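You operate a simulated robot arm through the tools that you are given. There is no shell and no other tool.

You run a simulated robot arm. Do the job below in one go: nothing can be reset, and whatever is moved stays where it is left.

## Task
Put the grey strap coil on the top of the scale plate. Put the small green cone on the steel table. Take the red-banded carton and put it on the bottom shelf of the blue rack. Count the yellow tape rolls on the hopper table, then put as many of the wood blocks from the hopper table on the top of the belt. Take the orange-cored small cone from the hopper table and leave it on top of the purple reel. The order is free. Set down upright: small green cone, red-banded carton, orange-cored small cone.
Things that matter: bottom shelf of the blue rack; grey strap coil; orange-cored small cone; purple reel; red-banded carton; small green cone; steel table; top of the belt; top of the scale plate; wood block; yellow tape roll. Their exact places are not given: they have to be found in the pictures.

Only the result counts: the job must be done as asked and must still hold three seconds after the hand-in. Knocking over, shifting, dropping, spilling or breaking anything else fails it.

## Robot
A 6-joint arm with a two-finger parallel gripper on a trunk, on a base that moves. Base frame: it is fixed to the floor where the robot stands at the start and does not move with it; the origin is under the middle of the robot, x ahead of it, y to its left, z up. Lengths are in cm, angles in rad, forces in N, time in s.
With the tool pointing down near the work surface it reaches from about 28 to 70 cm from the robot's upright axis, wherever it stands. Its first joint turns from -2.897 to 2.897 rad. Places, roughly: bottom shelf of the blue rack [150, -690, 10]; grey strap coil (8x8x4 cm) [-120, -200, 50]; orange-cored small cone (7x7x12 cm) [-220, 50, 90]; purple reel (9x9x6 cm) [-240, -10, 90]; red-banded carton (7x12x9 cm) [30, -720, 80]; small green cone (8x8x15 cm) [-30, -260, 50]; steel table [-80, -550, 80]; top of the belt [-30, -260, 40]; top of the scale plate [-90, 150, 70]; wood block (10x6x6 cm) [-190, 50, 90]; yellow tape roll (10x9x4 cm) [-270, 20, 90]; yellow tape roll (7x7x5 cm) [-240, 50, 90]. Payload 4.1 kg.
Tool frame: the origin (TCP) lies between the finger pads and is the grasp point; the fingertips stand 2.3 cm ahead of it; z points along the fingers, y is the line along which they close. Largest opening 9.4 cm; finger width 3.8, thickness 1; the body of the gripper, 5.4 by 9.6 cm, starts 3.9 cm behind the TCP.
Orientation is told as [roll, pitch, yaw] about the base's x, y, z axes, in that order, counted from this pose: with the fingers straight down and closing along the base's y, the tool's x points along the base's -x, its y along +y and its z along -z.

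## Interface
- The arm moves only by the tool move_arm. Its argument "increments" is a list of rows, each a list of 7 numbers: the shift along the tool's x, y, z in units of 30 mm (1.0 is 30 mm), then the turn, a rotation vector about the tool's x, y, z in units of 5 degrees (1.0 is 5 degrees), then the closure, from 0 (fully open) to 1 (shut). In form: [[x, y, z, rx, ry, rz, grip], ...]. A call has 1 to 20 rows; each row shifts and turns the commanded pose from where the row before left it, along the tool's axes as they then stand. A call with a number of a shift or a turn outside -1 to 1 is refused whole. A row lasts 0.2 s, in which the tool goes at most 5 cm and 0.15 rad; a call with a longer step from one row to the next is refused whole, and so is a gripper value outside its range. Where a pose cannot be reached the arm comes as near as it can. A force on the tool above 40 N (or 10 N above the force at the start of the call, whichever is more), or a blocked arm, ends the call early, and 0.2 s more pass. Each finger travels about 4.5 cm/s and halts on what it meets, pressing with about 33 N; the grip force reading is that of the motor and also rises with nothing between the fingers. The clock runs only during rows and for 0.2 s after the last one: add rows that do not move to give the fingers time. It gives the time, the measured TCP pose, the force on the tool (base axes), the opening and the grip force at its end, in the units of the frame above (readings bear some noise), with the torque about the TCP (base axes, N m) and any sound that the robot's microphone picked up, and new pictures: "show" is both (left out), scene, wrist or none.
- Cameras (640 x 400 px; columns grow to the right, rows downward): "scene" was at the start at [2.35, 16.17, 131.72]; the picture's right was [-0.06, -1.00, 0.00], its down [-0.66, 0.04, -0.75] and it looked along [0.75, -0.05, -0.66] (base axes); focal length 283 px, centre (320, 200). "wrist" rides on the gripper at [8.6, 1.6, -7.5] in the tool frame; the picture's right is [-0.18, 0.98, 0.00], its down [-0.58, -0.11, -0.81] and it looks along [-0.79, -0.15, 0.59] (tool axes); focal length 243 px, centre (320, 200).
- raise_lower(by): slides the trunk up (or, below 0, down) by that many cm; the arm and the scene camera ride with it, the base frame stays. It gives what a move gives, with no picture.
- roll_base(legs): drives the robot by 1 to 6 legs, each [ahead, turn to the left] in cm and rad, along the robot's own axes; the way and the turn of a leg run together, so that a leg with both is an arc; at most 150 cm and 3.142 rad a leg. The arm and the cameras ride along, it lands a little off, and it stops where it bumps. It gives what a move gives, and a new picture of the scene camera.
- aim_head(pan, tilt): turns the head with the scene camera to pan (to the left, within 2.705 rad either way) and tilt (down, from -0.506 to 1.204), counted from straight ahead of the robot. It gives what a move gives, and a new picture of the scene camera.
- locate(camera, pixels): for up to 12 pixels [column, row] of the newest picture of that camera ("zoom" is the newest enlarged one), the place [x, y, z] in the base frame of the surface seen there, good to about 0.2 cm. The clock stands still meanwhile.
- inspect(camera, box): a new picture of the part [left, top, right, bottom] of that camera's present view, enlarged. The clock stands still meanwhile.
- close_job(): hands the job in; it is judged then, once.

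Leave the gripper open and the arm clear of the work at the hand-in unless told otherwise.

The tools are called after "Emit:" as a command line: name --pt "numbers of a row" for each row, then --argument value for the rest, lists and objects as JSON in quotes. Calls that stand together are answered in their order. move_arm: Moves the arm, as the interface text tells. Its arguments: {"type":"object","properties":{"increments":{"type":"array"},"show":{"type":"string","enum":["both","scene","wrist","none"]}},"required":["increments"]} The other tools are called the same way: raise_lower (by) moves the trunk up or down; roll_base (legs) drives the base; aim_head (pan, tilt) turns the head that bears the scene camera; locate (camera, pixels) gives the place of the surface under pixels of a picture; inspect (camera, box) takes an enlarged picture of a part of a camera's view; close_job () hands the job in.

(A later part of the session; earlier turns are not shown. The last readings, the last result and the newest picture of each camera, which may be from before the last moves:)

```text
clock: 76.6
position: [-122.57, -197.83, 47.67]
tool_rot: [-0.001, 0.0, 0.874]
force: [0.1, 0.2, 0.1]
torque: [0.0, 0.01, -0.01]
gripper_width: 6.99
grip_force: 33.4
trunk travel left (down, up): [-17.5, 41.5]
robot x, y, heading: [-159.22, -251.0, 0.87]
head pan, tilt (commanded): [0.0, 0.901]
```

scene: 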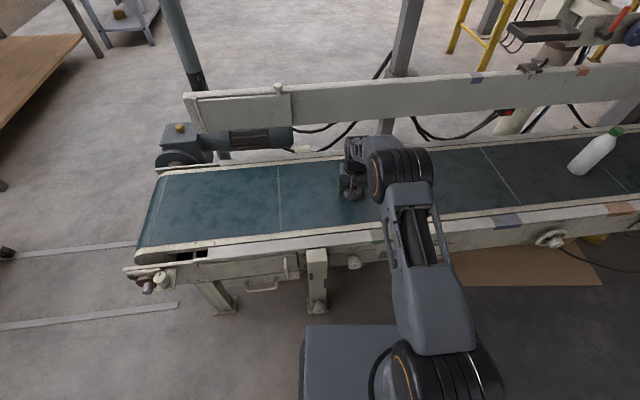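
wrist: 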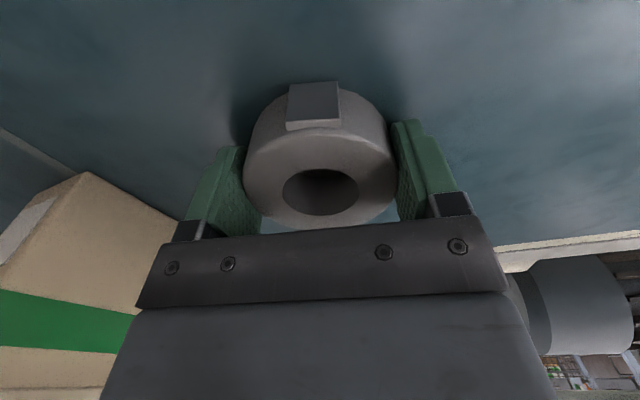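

The fingers hold the coil at 7.0 cm width with firm force. I lift it 12 cm, raise the trunk, and pull the arm back in for travel.

Emit:
move_arm --pt "0 0 -0.5 0 0 0 1" --pt "0 0 -0.9 0 0 0 1" --pt "0 0 -0.9 0 0 0 1" --pt "0 0 -0.9 0 0 0 1" --pt "0 0 -0.8 0 0 0 1" --show "wrist"

Emit:
raise_lower --by 30

Emit:
move_arm --pt "0.89 -0.406 0 0 0 0 1" --pt "0.89 -0.406 0 0 0 0 1" --pt "0.89 -0.406 0 0 0 0 1" --pt "0.89 -0.406 0 0 0 0 1" --pt "0.89 -0.406 0 0 0 0 1" --pt "0.89 -0.406 0 0 0 0 1" --pt "0.89 -0.406 0 0 0 0 1" --pt "0.8 -0.35 0 0 0 0 1" --show "both"

```text
clock: 77.8
position: [-122.69, -197.92, 59.74]
tool_rot: [-0.002, -0.003, 0.874]
force: [0.2, 0.5, -1.0]
torque: [0.01, 0.02, 0.01]
gripper_width: 6.98
grip_force: 33.2
trunk travel left (down, up): [-17.5, 41.5]
robot x, y, heading: [-159.6, -250.88, 0.874]
head pan, tilt (commanded): [0.0, 0.901]
```

wrist: 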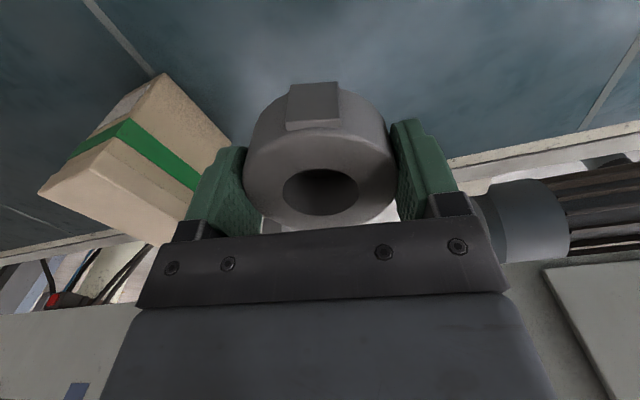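

```text
clock: 80.8
position: [-122.65, -197.92, 89.65]
tool_rot: [-0.001, 0.001, 0.875]
force: [0.1, 0.0, -0.8]
torque: [-0.01, 0.0, -0.03]
gripper_width: 6.97
grip_force: 33.0
trunk travel left (down, up): [-47.5, 11.5]
robot x, y, heading: [-159.84, -250.79, 0.872]
head pan, tilt (commanded): [0.0, 0.901]
```

```text
clock: 82.6
position: [-128.94, -220.16, 89.66]
tool_rot: [0.001, 0.0, 0.877]
force: [-0.6, -0.7, -1.1]
torque: [-0.02, -0.01, 0.01]
gripper_width: 6.97
grip_force: 32.9
trunk travel left (down, up): [-47.5, 11.5]
robot x, y, heading: [-159.78, -250.56, 0.874]
head pan, tilt (commanded): [0.0, 0.901]
```

scene: 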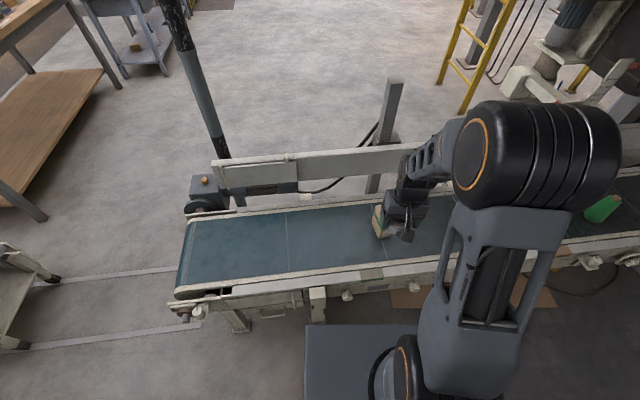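
wrist: 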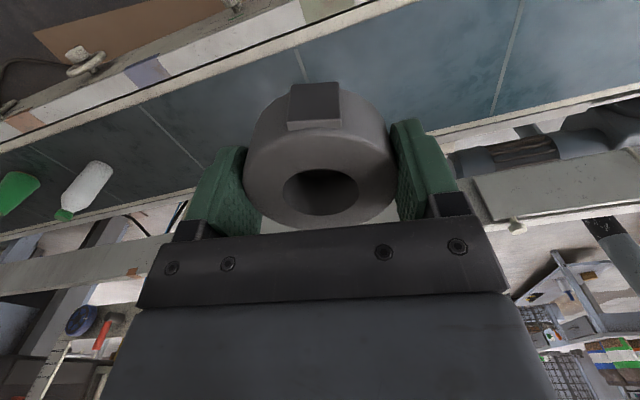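

The coil is held securely. Now I drive back round the conveyor end, the way I came.

Emit:
roll_base --legs '[[0, 1.667], [88, 0], [0, -1.275], [87, 0]]'

```text
clock: 98.6
position: [-197.6, -79.36, 89.61]
tool_rot: [0.0, -0.001, 1.331]
force: [-0.7, -0.5, -1.9]
torque: [0.0, -0.03, 0.03]
gripper_width: 6.95
grip_force: 33.3
trunk travel left (down, up): [-47.5, 11.5]
robot x, y, heading: [-211.42, -120.37, 1.331]
head pan, tilt (commanded): [0.0, 0.901]
```

scene: 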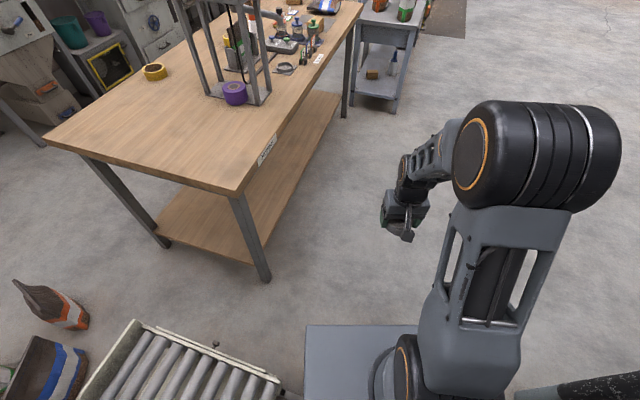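

I am at (-211,-120), clear of the cart. I continue round the striped post and up to the front of the scale bench.

Emit:
roll_base --legs '[[0, -0.693], [101, 0], [0, 0.42], [95, 0], [90, 0]]'

```text
clock: 115.7
position: [-10.88, 130.56, 89.65]
tool_rot: [0.0, 0.001, 1.034]
force: [0.0, -0.3, -1.2]
torque: [-0.01, -0.03, 0.01]
gripper_width: 6.95
grip_force: 32.6
trunk travel left (down, up): [-47.5, 11.5]
robot x, y, heading: [-36.14, 96.0, 1.038]
head pan, tilt (commanded): [0.0, 0.901]
```

scene: 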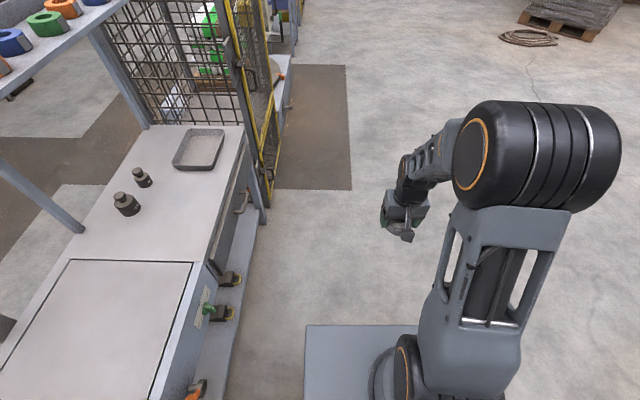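

The scale plate shows with its dark outline at the lower left. I will turn the head left to see and measure it fully.

Emit:
aim_head --pan 1.2 --tilt 0.8

```text
clock: 117.1
position: [-10.98, 130.55, 89.71]
tool_rot: [0.0, 0.0, 1.033]
force: [0.6, -0.2, -0.7]
torque: [-0.02, 0.0, 0.02]
gripper_width: 6.93
grip_force: 33.0
trunk travel left (down, up): [-47.5, 11.5]
robot x, y, heading: [-36.29, 95.71, 1.027]
head pan, tilt (commanded): [1.201, 0.799]
```

scene: 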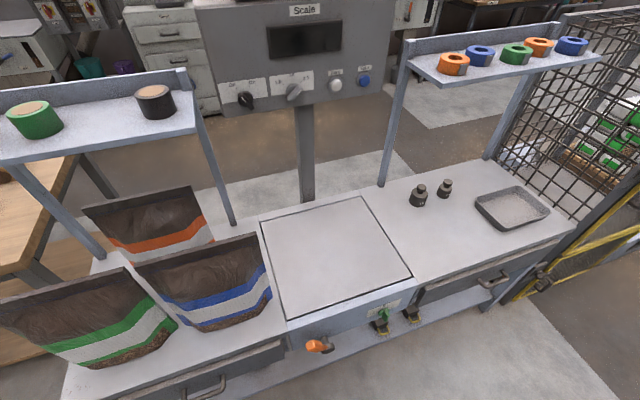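

Emit:
locate --camera "scene" --pixels '[[262, 222], [360, 198], [410, 276], [290, 318], [330, 250], [330, 285], [300, 240], [370, 260], [420, 195], [375, 300], [310, 345], [245, 260]]'

```text
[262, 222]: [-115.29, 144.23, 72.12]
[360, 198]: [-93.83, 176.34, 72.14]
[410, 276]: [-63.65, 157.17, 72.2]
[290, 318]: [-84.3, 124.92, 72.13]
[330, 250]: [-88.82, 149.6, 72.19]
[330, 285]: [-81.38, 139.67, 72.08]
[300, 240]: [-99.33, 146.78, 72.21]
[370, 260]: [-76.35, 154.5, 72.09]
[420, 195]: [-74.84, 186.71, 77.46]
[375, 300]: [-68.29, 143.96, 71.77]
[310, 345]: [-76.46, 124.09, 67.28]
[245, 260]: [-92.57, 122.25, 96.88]
```

The plate's corners give its centre at (-89.3,150.7), z 72.1. I turn toward it and roll 10 cm closer; the bags at z≈97 stay to the left of the arm.

Emit:
roll_base --legs '[[0, 1.29], [10, 0]]'

Emit:
aim_head --pan 0.0 --tilt 0.9

```text
clock: 121.5
position: [-70.68, 136.36, 89.51]
tool_rot: [0.0, 0.001, 2.345]
force: [0.0, -0.7, -0.8]
torque: [0.0, -0.01, 0.03]
gripper_width: 6.92
grip_force: 32.5
trunk travel left (down, up): [-47.5, 11.5]
robot x, y, heading: [-43.63, 103.14, 2.346]
head pan, tilt (commanded): [1.201, 0.799]
```

scene: 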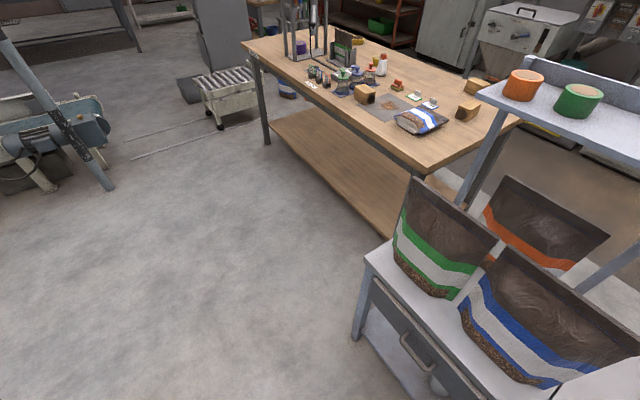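

```text
clock: 122.9
position: [-70.59, 136.32, 89.67]
tool_rot: [0.001, 0.001, 2.345]
force: [0.1, 0.5, -0.3]
torque: [0.01, 0.01, 0.03]
gripper_width: 6.96
grip_force: 32.6
trunk travel left (down, up): [-47.5, 11.5]
robot x, y, heading: [-43.43, 102.74, 2.34]
head pan, tilt (commanded): [0.0, 0.901]
```

scene: 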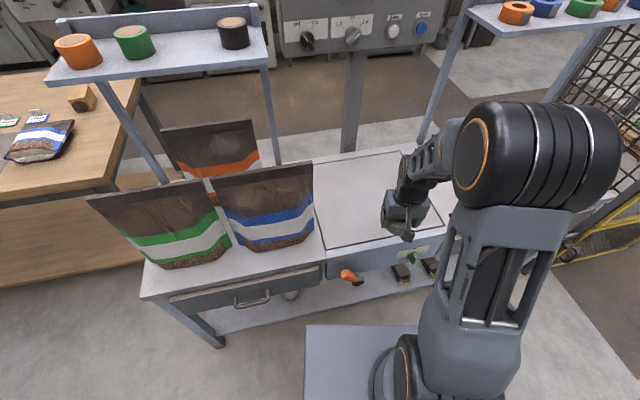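

The gripper hangs at the front part of the plate. I move it 18 cm on over the plate and lower it to just above the surface.

Emit:
move_arm --pt "-0.86 0.084 0 0 0 0 1" --pt "-0.86 0.084 0 0 0 0 1" --pt "-0.86 0.084 0 0 0 0 1" --pt "-0.86 0.084 0 0 0 0 1" --pt "-0.86 0.084 0 0 0 0 1" --pt "-0.86 0.084 0 0 0 0 1" --pt "-0.86 0.084 0 0 0 0 1" --pt "0 0 0.9 0 0 0 1" --pt "0 0 0.9 0 0 0 1" --pt "0 0 0.9 0 0 0 1" --pt "0 0 0.9 0 0 0 1" --pt "0 0 0.9 0 0 0 1" --show "both"

```text
clock: 125.5
position: [-84.56, 148.25, 76.12]
tool_rot: [0.0, 0.001, 2.346]
force: [-0.4, 0.7, -1.2]
torque: [0.0, -0.01, 0.0]
gripper_width: 6.96
grip_force: 32.8
trunk travel left (down, up): [-47.5, 11.5]
robot x, y, heading: [-43.29, 103.17, 2.342]
head pan, tilt (commanded): [0.0, 0.901]
```

scene: 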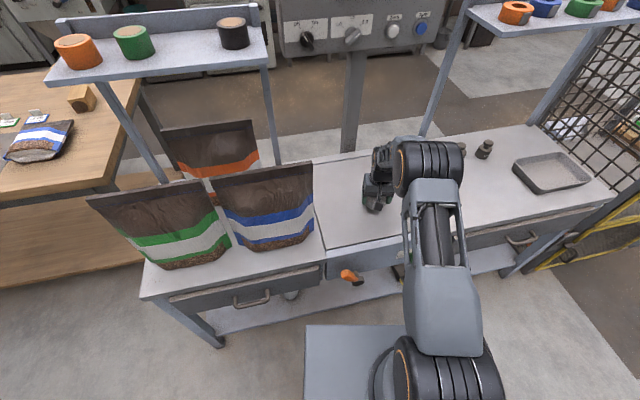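
wrist: 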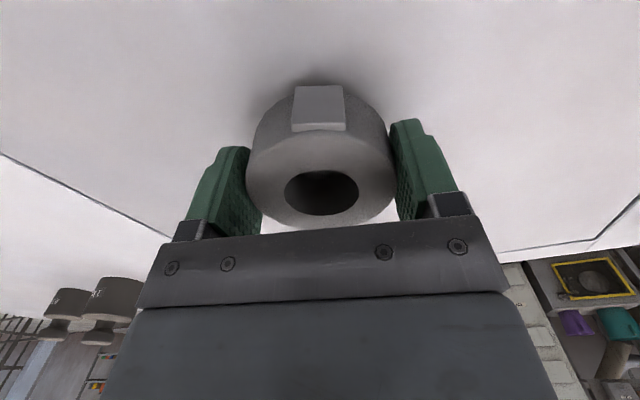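

The coil is over the inside of the plate at z 76.1, about 1.4 cm above touching. I lower it the rest, open the fingers and rise.

Emit:
move_arm --pt "0 0 0.25 0 0 0 1" --pt "0 0 0.2 0 0 0 1" --pt "0 0 0 0 0 0 1" --pt "0 0 0 0 0 0 0" --pt "0 0 0 0 0 0 0" --pt "0 0 0 0 0 0 0" --pt "0 0 0 0 0 0 0" --show "wrist"

```text
clock: 127.1
position: [-84.5, 147.94, 74.73]
tool_rot: [0.0, 0.001, 2.346]
force: [-1.5, -0.5, 0.2]
torque: [-0.01, -0.01, 0.05]
gripper_width: 9.39
grip_force: 0.0
trunk travel left (down, up): [-47.5, 11.5]
robot x, y, heading: [-43.29, 102.75, 2.344]
head pan, tilt (commanded): [0.0, 0.901]
```

wrist: 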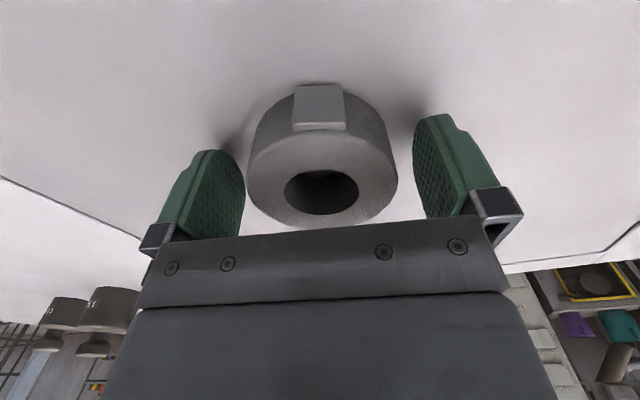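

The coil is released on the plate. I rise straight up 15 cm and pull back the arm.

Emit:
move_arm --pt "0 0 -0.5 0 0 0 0" --pt "0 0 -0.9 0 0 0 0" --pt "0 0 -0.9 0 0 0 0" --pt "0 0 -0.9 0 0 0 0" --pt "0 0 -0.9 0 0 0 0" --pt "0 0 -0.9 0 0 0 0" --pt "0.86 -0.084 0 0 0 0 0" --pt "0.86 -0.084 0 0 0 0 0" --pt "0.86 -0.084 0 0 0 0 0" --pt "0.86 -0.084 0 0 0 0 0" --pt "0.86 -0.084 0 0 0 0 0" --pt "0.86 -0.084 0 0 0 0 0" --pt "0.86 -0.084 0 0 0 0 0" --show "scene"

```text
clock: 129.9
position: [-70.56, 136.28, 89.69]
tool_rot: [0.0, 0.001, 2.347]
force: [0.3, -0.2, 0.0]
torque: [0.01, -0.01, 0.03]
gripper_width: 9.42
grip_force: 0.1
trunk travel left (down, up): [-47.5, 11.5]
robot x, y, heading: [-43.22, 102.63, 2.346]
head pan, tilt (commanded): [0.0, 0.901]
```

scene: 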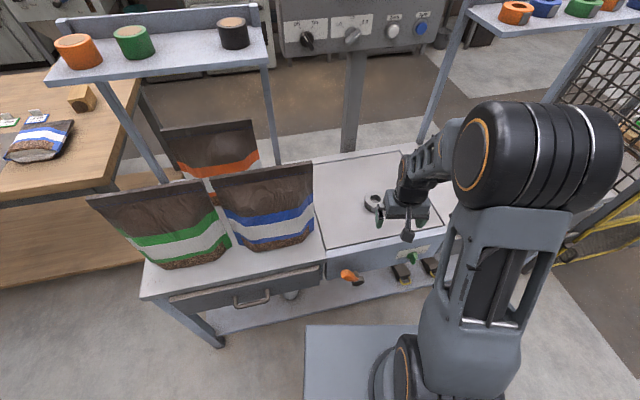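

The coil lies on the scale plate. Next is the hopper table: I back away from the bench, drive round its corner, and face the table.

Emit:
roll_base --legs '[[-30, 0], [0, 1.508], [150, 0], [0, -1.277]]'

Emit:
aim_head --pan 0.15 --tilt 0.55

```text
clock: 146.0
position: [-172.87, 12.37, 89.78]
tool_rot: [0.001, 0.0, 2.527]
force: [-0.2, 1.0, 0.5]
torque: [-0.03, 0.0, 0.01]
gripper_width: 9.37
grip_force: 0.0
trunk travel left (down, up): [-47.5, 11.5]
robot x, y, heading: [-140.28, -15.65, 2.527]
head pan, tilt (commanded): [0.0, 0.901]
```

scene: 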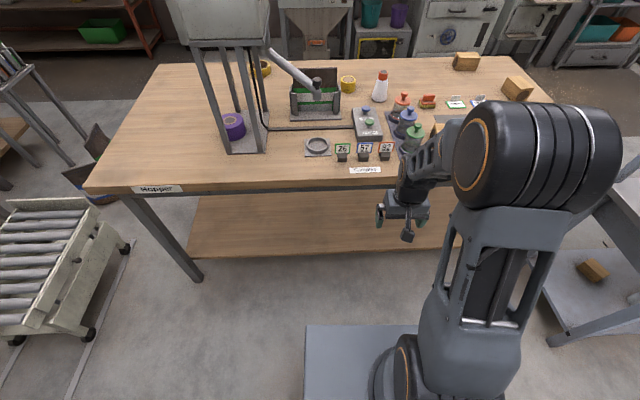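

```text
clock: 146.8
position: [-173.03, 12.34, 89.82]
tool_rot: [0.0, 0.0, 2.527]
force: [-0.7, -0.6, -0.1]
torque: [0.02, -0.01, 0.01]
gripper_width: 9.38
grip_force: 0.2
trunk travel left (down, up): [-47.5, 11.5]
robot x, y, heading: [-140.42, -15.68, 2.521]
head pan, tilt (commanded): [0.15, 0.55]
```

scene: 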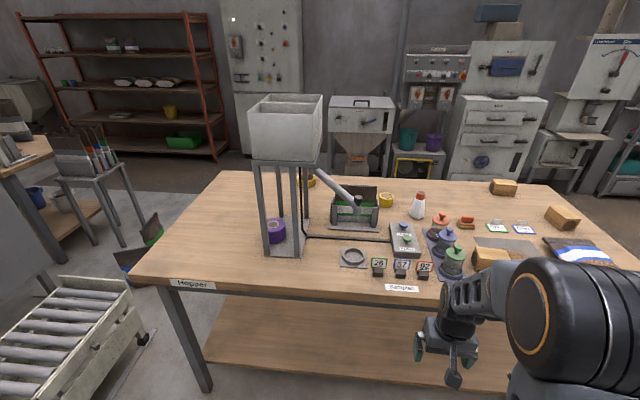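

The hopper table is straight ahead. I will enlarge it and measure the reel, legs, cone, rolls and blocks.

Emit:
inspect --camera "scene" --box '[230, 80, 430, 280]'

Emit:
locate --camera "zoom" --pixels '[[195, 300], [182, 305], [205, 290], [188, 360], [255, 355], [195, 325], [255, 270], [210, 180], [165, 190], [270, 195], [310, 215], [200, 345]]'

Emit:
inspect --camera "scene" --box '[360, 160, 640, 290]'

Emit:
locate --camera "zoom" --pixels '[[142, 83], [135, 105], [135, 125], [60, 88], [310, 60], [465, 130], [300, 210], [295, 240], [430, 155], [215, 145], [110, 175], [490, 230]]'

```text
2.00 times, centred on (330, 180) of scene
```

zoom: 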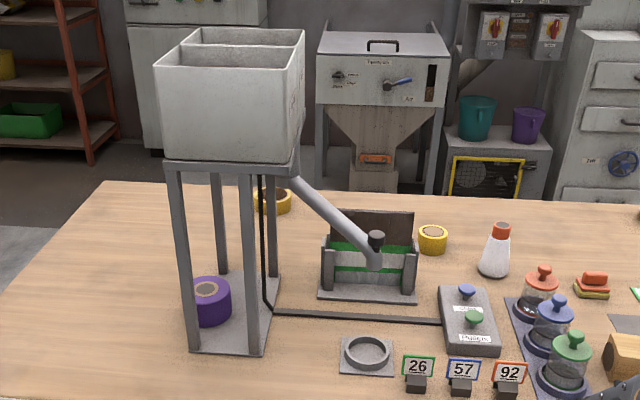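

```text
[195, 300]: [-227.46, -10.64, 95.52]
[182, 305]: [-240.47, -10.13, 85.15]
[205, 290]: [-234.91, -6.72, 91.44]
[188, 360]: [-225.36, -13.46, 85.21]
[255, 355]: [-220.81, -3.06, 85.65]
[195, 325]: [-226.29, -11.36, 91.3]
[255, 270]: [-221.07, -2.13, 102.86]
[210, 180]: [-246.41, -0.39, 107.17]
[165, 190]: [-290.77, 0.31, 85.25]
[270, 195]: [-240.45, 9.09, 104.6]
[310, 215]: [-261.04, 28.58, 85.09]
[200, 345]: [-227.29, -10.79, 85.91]
```

```text
2.29 times, centred on (500, 225) of scene
```

zoom: 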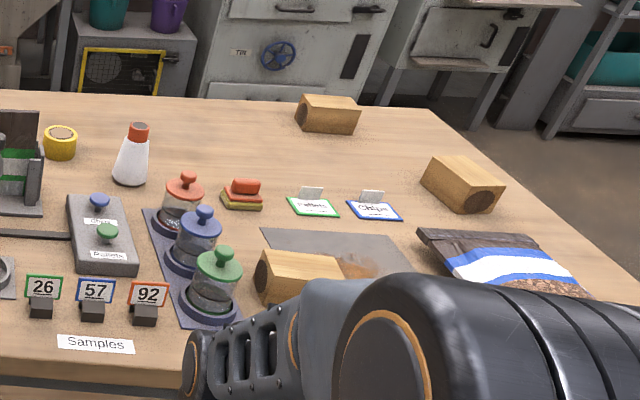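

```text
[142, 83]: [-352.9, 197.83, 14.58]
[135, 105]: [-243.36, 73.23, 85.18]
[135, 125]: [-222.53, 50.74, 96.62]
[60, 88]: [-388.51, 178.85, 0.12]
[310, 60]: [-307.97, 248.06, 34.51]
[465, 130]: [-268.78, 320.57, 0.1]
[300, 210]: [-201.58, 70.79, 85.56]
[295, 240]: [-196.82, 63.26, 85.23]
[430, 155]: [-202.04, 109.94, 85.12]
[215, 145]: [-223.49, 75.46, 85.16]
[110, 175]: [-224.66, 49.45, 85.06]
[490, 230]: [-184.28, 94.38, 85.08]
```

The reel sits half out of the hopper frame's left side, midway between its front-left and back-left legs. A tool tilted about 30–35° and coming from the left can therefore set the cone there. I will measure the table's edge, the cone and its neighbours more exactly.

Emit:
locate --camera "scene" --pixels '[[142, 272], [200, 280], [300, 288], [420, 292], [222, 172], [560, 182], [418, 194], [418, 207], [417, 217], [404, 225], [407, 238], [390, 245]]'

Emit:
inspect --camera "scene" --box '[370, 170, 480, 290]'

Emit:
locate --camera "zoom" --pixels '[[157, 92], [157, 110], [157, 140], [157, 155], [138, 150], [176, 152], [110, 182], [125, 220], [220, 148], [255, 200], [282, 265], [90, 195]]'

```text
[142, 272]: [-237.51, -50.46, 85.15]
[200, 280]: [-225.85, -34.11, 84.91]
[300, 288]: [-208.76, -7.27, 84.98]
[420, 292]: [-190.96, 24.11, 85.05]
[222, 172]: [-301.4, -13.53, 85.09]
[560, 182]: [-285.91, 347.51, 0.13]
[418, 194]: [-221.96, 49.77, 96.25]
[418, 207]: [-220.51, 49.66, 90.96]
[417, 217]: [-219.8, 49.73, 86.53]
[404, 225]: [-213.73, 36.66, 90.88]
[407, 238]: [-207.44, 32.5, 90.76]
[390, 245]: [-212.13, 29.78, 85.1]
```

```text
3.33 times, centred on (425, 230) of scene
```

zoom: 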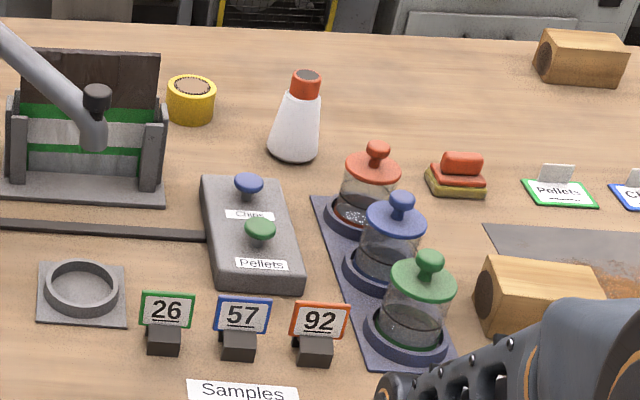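

```text
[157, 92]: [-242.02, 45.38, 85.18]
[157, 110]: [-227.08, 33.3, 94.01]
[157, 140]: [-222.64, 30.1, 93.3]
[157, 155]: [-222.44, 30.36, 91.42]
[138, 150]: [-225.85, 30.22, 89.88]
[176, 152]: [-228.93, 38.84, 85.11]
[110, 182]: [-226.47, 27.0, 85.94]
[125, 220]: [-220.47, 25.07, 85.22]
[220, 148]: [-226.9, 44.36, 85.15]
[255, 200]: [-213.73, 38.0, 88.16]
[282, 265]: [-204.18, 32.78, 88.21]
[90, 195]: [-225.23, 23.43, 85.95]
```

I will also measure the jar tops and the yellow roll beside the cone.

Emit:
locate --camera "zoom" --pixels '[[378, 148], [372, 165], [402, 195], [430, 260], [307, 73], [296, 110], [280, 155], [310, 155], [190, 83], [190, 110], [460, 160], [345, 215]]'

Emit:
locate --camera "zoom" --pixels '[[560, 45], [590, 60], [540, 280], [495, 300], [560, 40], [625, 50], [300, 290], [210, 185], [290, 180], [550, 75], [480, 290], [600, 275]]'

```text
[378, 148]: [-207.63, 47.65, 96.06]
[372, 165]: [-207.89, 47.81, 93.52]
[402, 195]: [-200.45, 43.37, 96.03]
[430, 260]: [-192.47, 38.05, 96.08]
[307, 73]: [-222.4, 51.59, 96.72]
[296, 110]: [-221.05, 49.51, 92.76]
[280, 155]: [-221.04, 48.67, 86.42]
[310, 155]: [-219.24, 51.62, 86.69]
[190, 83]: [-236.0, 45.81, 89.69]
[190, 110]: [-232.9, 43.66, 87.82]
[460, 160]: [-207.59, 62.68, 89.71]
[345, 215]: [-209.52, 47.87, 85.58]
```

```text
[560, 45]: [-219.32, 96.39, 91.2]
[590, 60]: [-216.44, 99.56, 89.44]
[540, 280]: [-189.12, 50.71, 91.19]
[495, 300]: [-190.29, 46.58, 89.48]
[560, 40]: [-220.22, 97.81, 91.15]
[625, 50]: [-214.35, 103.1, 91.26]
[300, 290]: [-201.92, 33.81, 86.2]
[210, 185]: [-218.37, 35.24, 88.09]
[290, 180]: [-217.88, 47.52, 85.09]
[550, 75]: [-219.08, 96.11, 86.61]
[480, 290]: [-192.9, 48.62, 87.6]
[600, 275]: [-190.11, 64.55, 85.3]
```

The cone's axis is about (-222.5,51.8), top z 96.7; the jar tops reach 96 and stand close in front. I lift the arm 15 cm first so that it clears them, then roll up to the table straight in front of the cone.

Emit:
move_arm --pt "0 0 -1 0 0 0 0" --pt "0 0 -1 0 0 0 0" --pt "0 0 -1 0 0 0 0" --pt "0 0 -1 0 0 0 0" --pt "0 0 -1 0 0 0 0" --pt "0 0 -1 0 0 0 0" --show "none"

Emit:
roll_base --legs '[[0, -0.36], [33, 0], [0, 0.42]]'

Emit:
aim_head --pan 0.0 --tilt 0.75

```text
clock: 148.2
position: [-172.75, 12.37, 107.69]
tool_rot: [0.001, 0.0, 2.527]
force: [-1.1, 0.1, -0.3]
torque: [0.02, -0.02, 0.03]
gripper_width: 9.45
grip_force: 0.1
trunk travel left (down, up): [-47.5, 11.5]
robot x, y, heading: [-140.23, -15.75, 2.529]
head pan, tilt (commanded): [0.15, 0.55]
```

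```text
clock: 152.7
position: [-192.98, 37.37, 107.59]
tool_rot: [0.0, 0.001, 2.591]
force: [0.2, -0.1, 0.1]
torque: [-0.01, 0.01, 0.01]
gripper_width: 9.42
grip_force: 0.1
trunk travel left (down, up): [-47.5, 11.5]
robot x, y, heading: [-158.42, 11.44, 2.592]
head pan, tilt (commanded): [0.15, 0.55]
```

scene: 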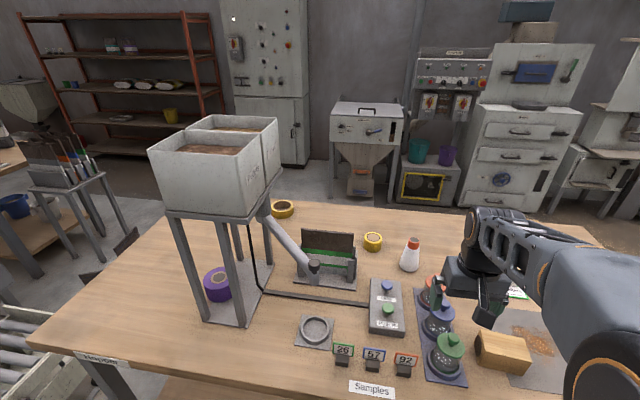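

```text
clock: 153.4
position: [-192.95, 37.45, 107.7]
tool_rot: [0.001, 0.0, 2.591]
force: [0.8, -0.8, 0.4]
torque: [-0.02, -0.01, -0.01]
gripper_width: 9.4
grip_force: 0.0
trunk travel left (down, up): [-47.5, 11.5]
robot x, y, heading: [-158.69, 11.67, 2.591]
head pan, tilt (commanded): [0.0, 0.75]
```

scene: 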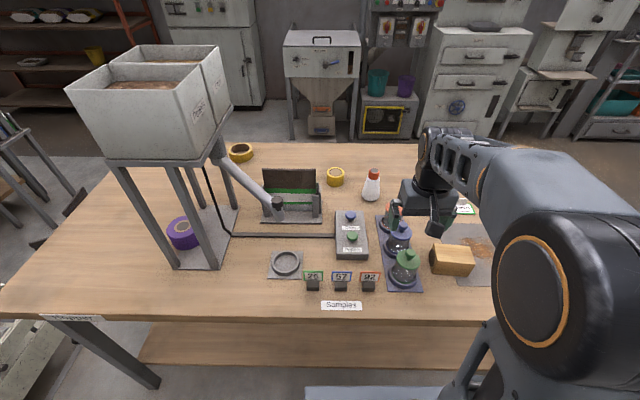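

Two yellow tape rolls show from this higher view, at (240,152) and (335,176). I will enlarge to make sure nothing else yellow hides on the table, and to measure the cone again.

Emit:
inspect --camera "scene" --box '[60, 130, 420, 290]'

Emit:
inspect --camera "scene" --box '[300, 150, 460, 250]'

Emit:
locate --camera "zoom" --pixels '[[299, 85], [292, 105], [285, 130], [288, 155], [270, 175], [300, 190], [272, 140], [302, 140], [320, 190], [286, 190], [140, 95], [140, 120]]'

```text
1.78 times, centred on (240, 210) of scene
```

zoom: 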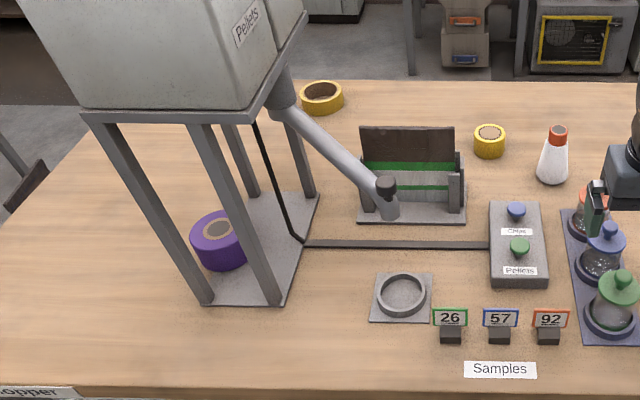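

```text
4.00 times, centred on (380, 200) of scene
```

zoom: 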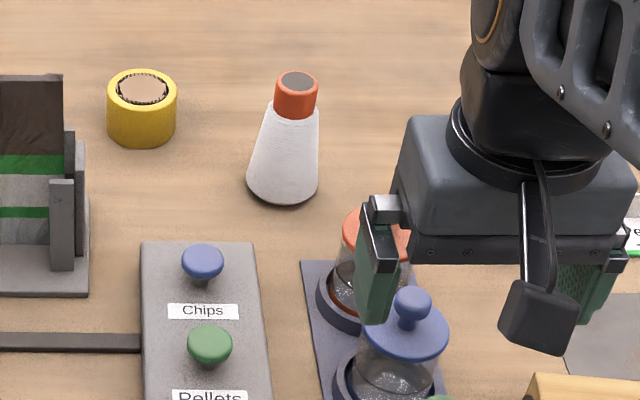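

```text
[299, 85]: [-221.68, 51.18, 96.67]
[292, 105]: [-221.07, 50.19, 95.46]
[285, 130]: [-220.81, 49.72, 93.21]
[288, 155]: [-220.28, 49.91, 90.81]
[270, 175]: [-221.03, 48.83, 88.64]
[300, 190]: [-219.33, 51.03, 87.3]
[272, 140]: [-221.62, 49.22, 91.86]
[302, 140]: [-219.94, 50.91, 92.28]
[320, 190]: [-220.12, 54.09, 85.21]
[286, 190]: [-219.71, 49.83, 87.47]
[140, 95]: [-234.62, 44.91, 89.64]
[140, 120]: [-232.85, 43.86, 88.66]
```

The count looks like two yellow rolls. Before choosing the tilt of the grasp I will measure the reel and hopper frame from this angle.

Emit:
inspect --camera "scene" --box '[100, 130, 260, 280]'

Emit:
locate --camera "zoom" --pixels '[[248, 225], [270, 225], [225, 235], [270, 205], [240, 250], [255, 205], [240, 340], [220, 300], [290, 320], [330, 120], [370, 195], [230, 350]]'

Emit:
locate --camera "zoom" --pixels '[[240, 345], [350, 335], [405, 170], [410, 180], [120, 75], [275, 80], [100, 60], [300, 60], [350, 10], [290, 150], [195, 85], [340, 200]]'

```text
2.67 times, centred on (180, 205) of scene
```

zoom: 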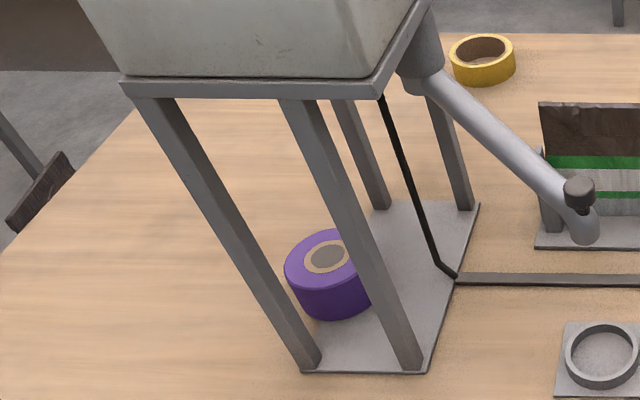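

```text
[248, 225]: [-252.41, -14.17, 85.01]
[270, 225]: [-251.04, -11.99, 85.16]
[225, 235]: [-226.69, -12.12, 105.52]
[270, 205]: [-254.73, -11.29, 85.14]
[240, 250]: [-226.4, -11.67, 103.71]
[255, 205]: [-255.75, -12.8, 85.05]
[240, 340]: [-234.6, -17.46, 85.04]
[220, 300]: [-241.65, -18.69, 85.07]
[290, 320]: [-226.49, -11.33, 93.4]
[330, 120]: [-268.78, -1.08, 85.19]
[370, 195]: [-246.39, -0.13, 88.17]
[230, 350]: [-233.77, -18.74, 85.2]
```

```text
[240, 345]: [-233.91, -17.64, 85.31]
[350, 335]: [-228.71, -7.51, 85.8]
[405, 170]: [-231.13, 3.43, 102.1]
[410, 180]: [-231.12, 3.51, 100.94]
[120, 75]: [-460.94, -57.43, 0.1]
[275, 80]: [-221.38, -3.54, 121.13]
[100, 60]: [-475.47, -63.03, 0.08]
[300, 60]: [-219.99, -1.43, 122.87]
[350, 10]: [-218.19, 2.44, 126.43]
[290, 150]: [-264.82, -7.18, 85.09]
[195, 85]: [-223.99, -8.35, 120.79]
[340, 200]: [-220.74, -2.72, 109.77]
```

Now I will take points on the reel itself.

Emit:
locate --camera "zoom" --pixels '[[295, 262], [315, 240], [325, 258], [335, 233], [320, 280], [350, 282], [325, 310], [290, 280], [345, 255], [330, 270], [300, 300], [290, 250]]'

```text
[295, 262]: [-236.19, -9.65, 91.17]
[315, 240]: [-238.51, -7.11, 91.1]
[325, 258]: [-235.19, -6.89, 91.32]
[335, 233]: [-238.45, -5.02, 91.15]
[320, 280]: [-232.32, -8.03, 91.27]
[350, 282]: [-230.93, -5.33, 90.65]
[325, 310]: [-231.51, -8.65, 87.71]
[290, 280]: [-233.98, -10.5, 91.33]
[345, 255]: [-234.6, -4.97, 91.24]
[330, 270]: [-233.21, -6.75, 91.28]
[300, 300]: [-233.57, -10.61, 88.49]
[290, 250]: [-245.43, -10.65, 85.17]
```

The reel's top centre is about (-235,-6.5), z 91.25. The left legs are 11.5 cm to either side of it and the frame rail is above at z≈120. A grasp tilted 35° will therefore work for both the pick and the placing. I yaw the tool 15°, tilt it 35° forward, and move to 10 cm short of the cone.

Emit:
move_arm --pt "0 0 0 0 0 1 0" --pt "0 0 0 0 0 1 0" --pt "0 0 0 0 0 1 0" --pt "0 0 0 0 -1 0 0" --pt "0 0 0 0 -1 0 0" --pt "0 0 0 0 -1 0 0" --pt "0 0 0 0 -1 0 0" --pt "0 0 0 0 -1 0 0" --pt "0 0 0 0 -1 0 0" --pt "0 0 0 0 -1 0 0" --show "scene"

```text
clock: 155.6
position: [-192.88, 37.39, 107.69]
tool_rot: [0.003, -0.611, 2.332]
force: [-0.2, 0.1, 0.5]
torque: [0.0, 0.01, 0.01]
gripper_width: 9.4
grip_force: 0.0
trunk travel left (down, up): [-47.5, 11.5]
robot x, y, heading: [-158.25, 11.32, 2.589]
head pan, tilt (commanded): [0.0, 0.75]
```

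scene: 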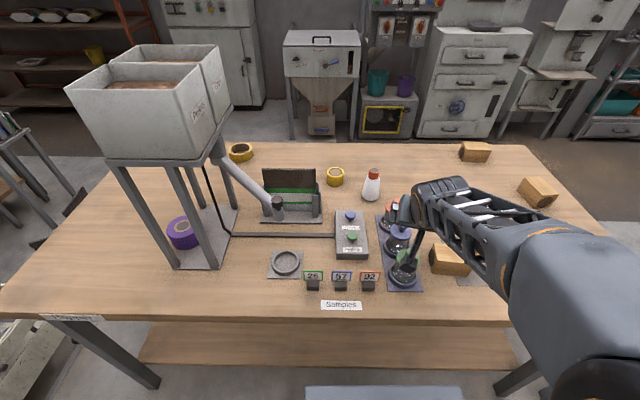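

The tool is tilted 35° as wanted. Now I move to the pre-grasp point behind and above the cone.

Emit:
move_arm --pt "-0.817 0.544 0.876 0 0 0 0" --pt "-0.817 0.544 0.876 0 0 0 0" --pt "-0.817 0.544 0.876 0 0 0 0" --pt "-0.817 0.544 0.876 0 0 0 0" --pt "-0.817 0.544 0.876 0 0 0 0" --pt "-0.817 0.544 0.876 0 0 0 0" --pt "-0.817 0.544 0.876 0 0 0 0" --pt "0 0 0 0 0 0 0" --show "both"

```text
clock: 157.4
position: [-218.3, 47.32, 102.44]
tool_rot: [0.002, -0.611, 2.331]
force: [0.0, -0.4, -0.3]
torque: [-0.04, 0.02, -0.05]
gripper_width: 9.41
grip_force: 0.1
trunk travel left (down, up): [-47.5, 11.5]
robot x, y, heading: [-158.52, 11.63, 2.588]
head pan, tilt (commanded): [0.0, 0.75]
```

scene: 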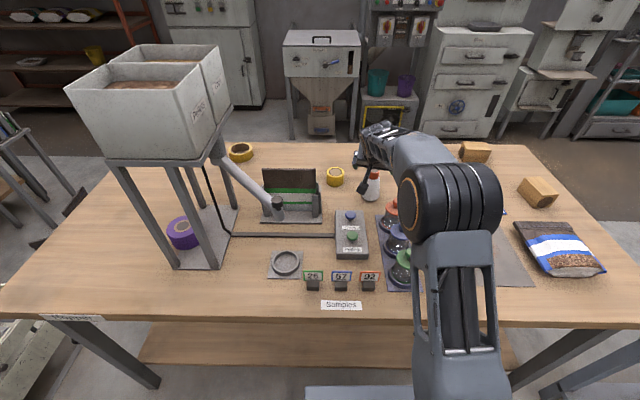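
wrist: 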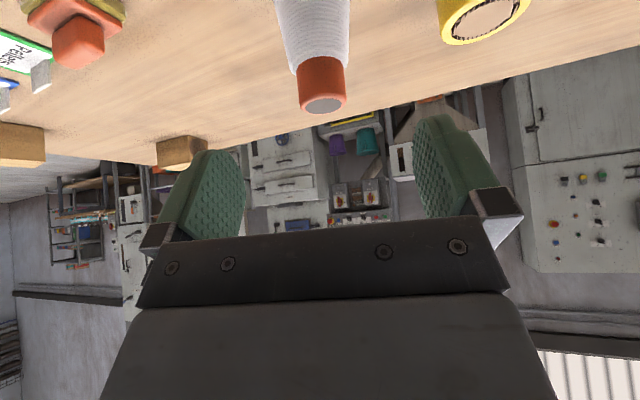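

The cone shows centred between the fingers, its cap top at (322,105) in the wrist picture. I will check its position from here.

Emit:
locate --camera "wrist" --pixels '[[322, 104], [300, 75], [343, 70], [280, 20], [348, 15], [315, 30], [322, 85], [305, 103], [340, 103]]'

```text
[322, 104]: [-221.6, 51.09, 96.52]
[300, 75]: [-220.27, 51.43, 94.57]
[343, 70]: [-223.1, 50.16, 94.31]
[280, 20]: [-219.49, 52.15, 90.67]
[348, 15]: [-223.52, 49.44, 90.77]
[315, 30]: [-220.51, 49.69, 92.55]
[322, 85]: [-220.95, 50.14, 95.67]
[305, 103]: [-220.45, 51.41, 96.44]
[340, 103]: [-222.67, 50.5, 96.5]
```

The cone's axis comes out at about (-221.7,51.2), with a straight orange cap about 3 cm wide from z 93.7 to 96.6. I will grip the cap: I advance to it and close only partway, to 60%, to check centring.

Emit:
move_arm --pt "-0.103 -0.022 0.851 0 0 0 0" --pt "-0.103 -0.022 0.851 0 0 0 0" --pt "-0.103 -0.022 0.851 0 0 0 0" --pt "0 0 0 0 0 0 0.5" --pt "0 0 0 0 0 0 0.55" --pt "0 0 0 0 0 0 0.55" --pt "0 0 0 0 0 0 0.55" --show "both"

```text
clock: 159.0
position: [-221.67, 51.25, 96.68]
tool_rot: [-0.001, -0.612, 2.331]
force: [1.4, -0.1, -0.5]
torque: [0.02, -0.02, -0.01]
gripper_width: 4.22
grip_force: 0.0
trunk travel left (down, up): [-47.5, 11.5]
robot x, y, heading: [-158.81, 11.68, 2.592]
head pan, tilt (commanded): [0.0, 0.75]
```

scene: 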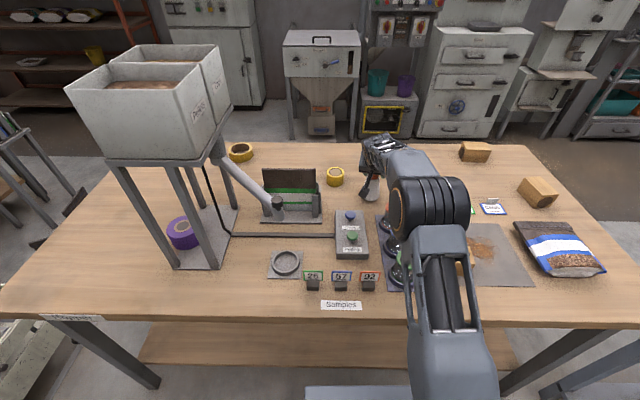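
wrist: 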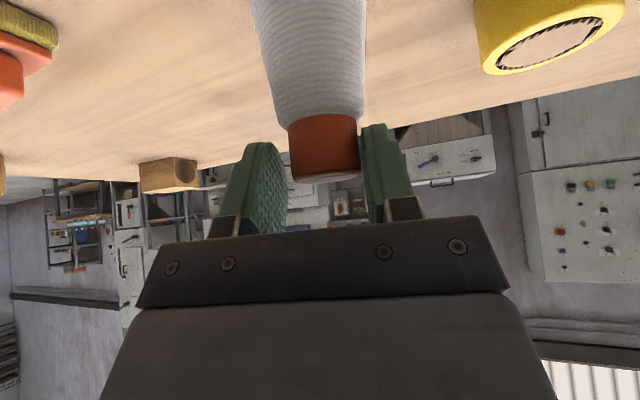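

The cap sits between the pads but looks a little nearer the right finger in the picture. I will measure the cap and pads to centre them.

Emit:
inspect --camera "wrist" --box '[230, 90, 430, 215]'

Emit:
locate --camera "zoom" --pixels '[[195, 150], [400, 120], [300, 180], [210, 250], [405, 250], [140, 190], [440, 150], [160, 280], [430, 300], [300, 285], [170, 200], [450, 250]]'

```text
3.20 times, centred on (330, 152) of wrist
```

zoom: 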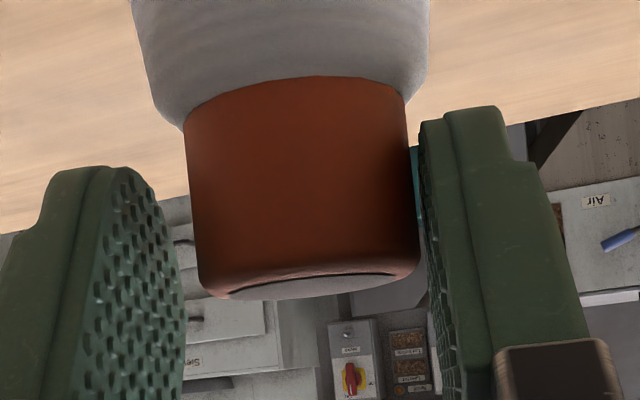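

```text
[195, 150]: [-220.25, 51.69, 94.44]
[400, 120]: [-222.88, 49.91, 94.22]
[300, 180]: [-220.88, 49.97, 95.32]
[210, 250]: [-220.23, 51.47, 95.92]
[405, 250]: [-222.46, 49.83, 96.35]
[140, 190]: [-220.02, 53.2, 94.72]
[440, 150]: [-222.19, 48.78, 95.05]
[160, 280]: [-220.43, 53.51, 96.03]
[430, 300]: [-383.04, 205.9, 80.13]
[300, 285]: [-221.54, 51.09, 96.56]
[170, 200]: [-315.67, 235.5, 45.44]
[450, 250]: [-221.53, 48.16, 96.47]
```

The cap's centre is about 0.25 cm toward the tool's +y side. I shift by that and then close fully on the cap.

Emit:
move_arm --pt "0 0.085 0 0 0 0 0.55" --pt "0 0 0 0 0 0 0.6" --pt "0 0 0 0 0 0 0.65" --pt "0 0 0 0 0 0 1" --pt "0 0 0 0 0 0 1" --pt "0 0 0 0 0 0 1" --show "wrist"

```text
clock: 160.4
position: [-221.9, 51.06, 96.71]
tool_rot: [-0.001, -0.613, 2.33]
force: [-1.8, -0.8, 3.9]
torque: [-0.14, 0.13, -0.02]
gripper_width: 3.28
grip_force: 32.9
trunk travel left (down, up): [-47.5, 11.5]
robot x, y, heading: [-158.36, 11.33, 2.597]
head pan, tilt (commanded): [0.0, 0.75]
```

wrist: 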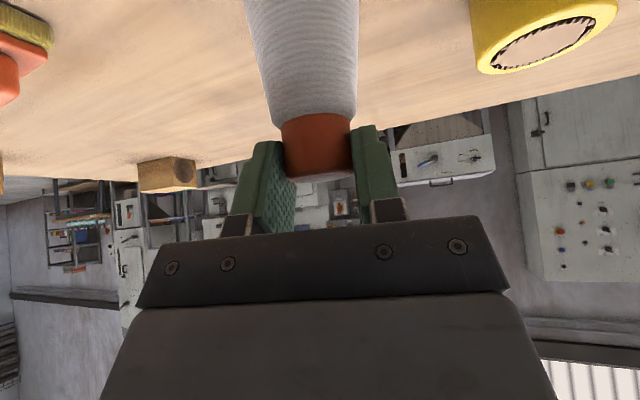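

The cap is held at 3.28 cm width. I lift straight up 15 cm.

Emit:
move_arm --pt "-0.287 0 -0.41 0 0 0 1" --pt "-0.574 0 -0.819 0 0 0 1" --pt "-0.574 0 -0.819 0 0 0 1" --pt "-0.574 0 -0.819 0 0 0 1" --pt "-0.574 0 -0.819 0 0 0 1" --pt "-0.287 0 -0.41 0 0 0 1" --show "both"

```text
clock: 161.8
position: [-221.67, 51.11, 111.7]
tool_rot: [0.0, -0.609, 2.332]
force: [0.0, -0.8, -1.0]
torque: [-0.02, 0.01, -0.01]
gripper_width: 3.28
grip_force: 33.2
trunk travel left (down, up): [-47.5, 11.5]
robot x, y, heading: [-158.6, 11.47, 2.597]
head pan, tilt (commanded): [0.0, 0.75]
```

scene: 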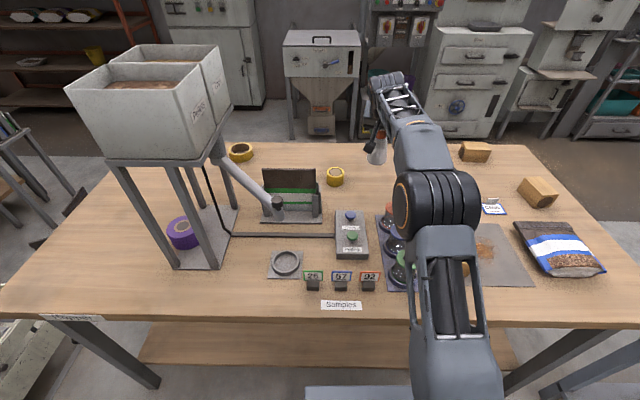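
wrist: 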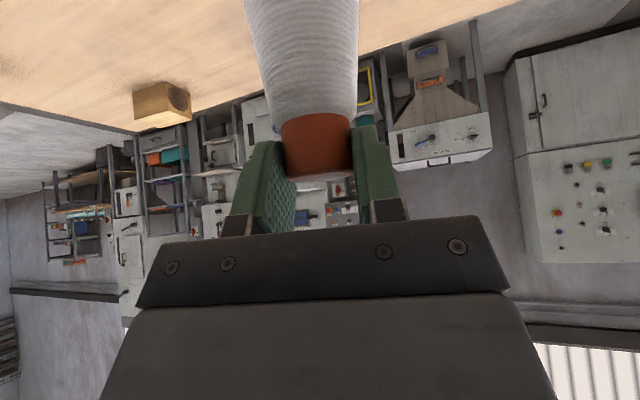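

The cone is held upright. I pull it back toward me at this height, then back the base off and drive left along the table toward its left end.

Emit:
move_arm --pt "0.819 0 -0.574 0 0 0 1" --pt "0.819 0 -0.574 0 0 0 1" --pt "0.819 0 -0.574 0 0 0 1" --pt "0.819 0 -0.574 0 0 0 1" --pt "0.819 0 -0.574 0 0 0 1" --pt "0.819 0 -0.574 0 0 0 1" --pt "0.819 0 -0.574 0 0 0 1" --pt "0.819 0 -0.574 0 0 0 1" --pt "0.819 0 -0.574 0 0 0 1" --show "wrist"

Emit:
roll_base --legs '[[-25, 0], [0, 1.55]]'

```text
clock: 163.8
position: [-203.08, 31.39, 111.78]
tool_rot: [0.001, -0.61, 2.329]
force: [0.0, 0.4, -2.1]
torque: [-0.02, -0.03, -0.01]
gripper_width: 3.32
grip_force: 33.2
trunk travel left (down, up): [-47.5, 11.5]
robot x, y, heading: [-158.42, 11.66, 2.599]
head pan, tilt (commanded): [0.0, 0.75]
```

wrist: 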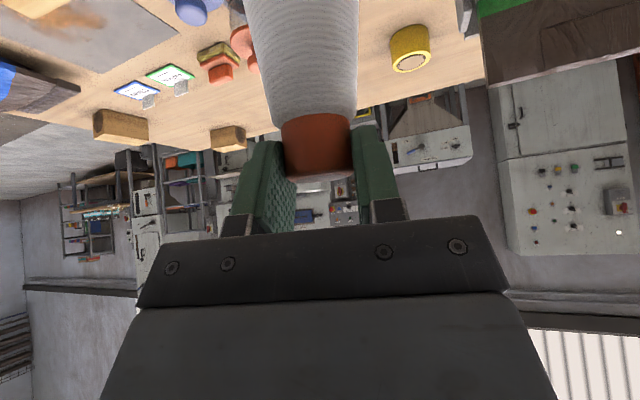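

```text
clock: 169.4
position: [-158.86, -45.4, 111.73]
tool_rot: [-0.002, -0.611, -2.417]
force: [0.1, -0.7, -2.3]
torque: [0.0, 0.01, 0.0]
gripper_width: 3.27
grip_force: 32.9
trunk travel left (down, up): [-47.5, 11.5]
robot x, y, heading: [-137.41, -1.81, -2.157]
head pan, tilt (commanded): [0.0, 0.75]
```

scene: 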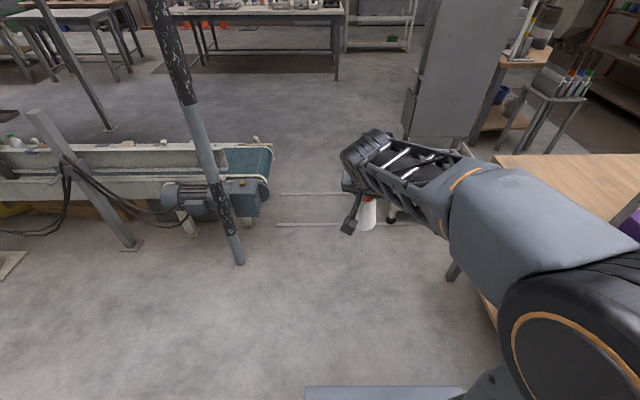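

The cone rides well. I drive to the front-left of the hopper table and turn toward it, stopping the turn short of the hopper frame.

Emit:
roll_base --legs '[[0, -0.266], [90, 0], [0, -1.56]]'

Emit:
aim_head --pan -0.2 --tilt 0.7

```text
clock: 178.7
position: [-242.54, -29.83, 111.56]
tool_rot: [0.0, -0.61, 2.082]
force: [0.3, 0.2, -2.2]
torque: [-0.04, -0.07, -0.03]
gripper_width: 3.27
grip_force: 33.3
trunk travel left (down, up): [-47.5, 11.5]
robot x, y, heading: [-204.38, -60.15, 2.347]
head pan, tilt (commanded): [0.0, 0.75]
```

scene: 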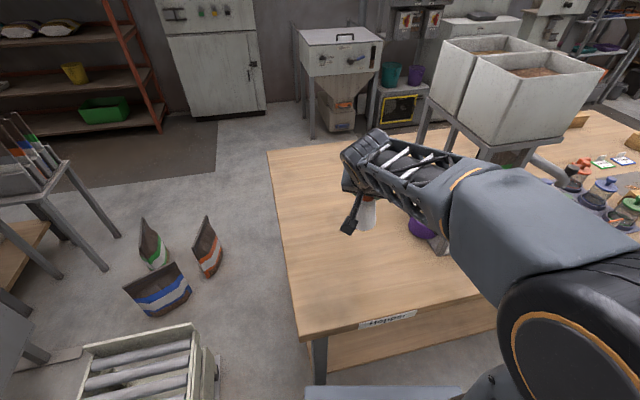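

```text
clock: 179.4
position: [-242.58, -29.86, 111.68]
tool_rot: [-0.001, -0.611, 2.083]
force: [-0.2, -0.5, -2.1]
torque: [0.0, -0.03, 0.04]
gripper_width: 3.23
grip_force: 33.5
trunk travel left (down, up): [-47.5, 11.5]
robot x, y, heading: [-204.21, -59.86, 2.339]
head pan, tilt (commanded): [-0.201, 0.7]
```

scene: 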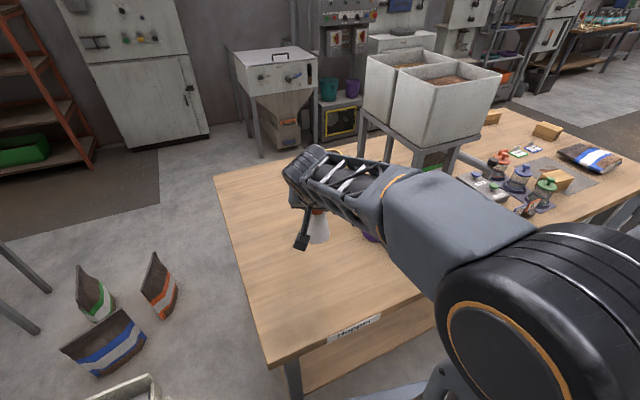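

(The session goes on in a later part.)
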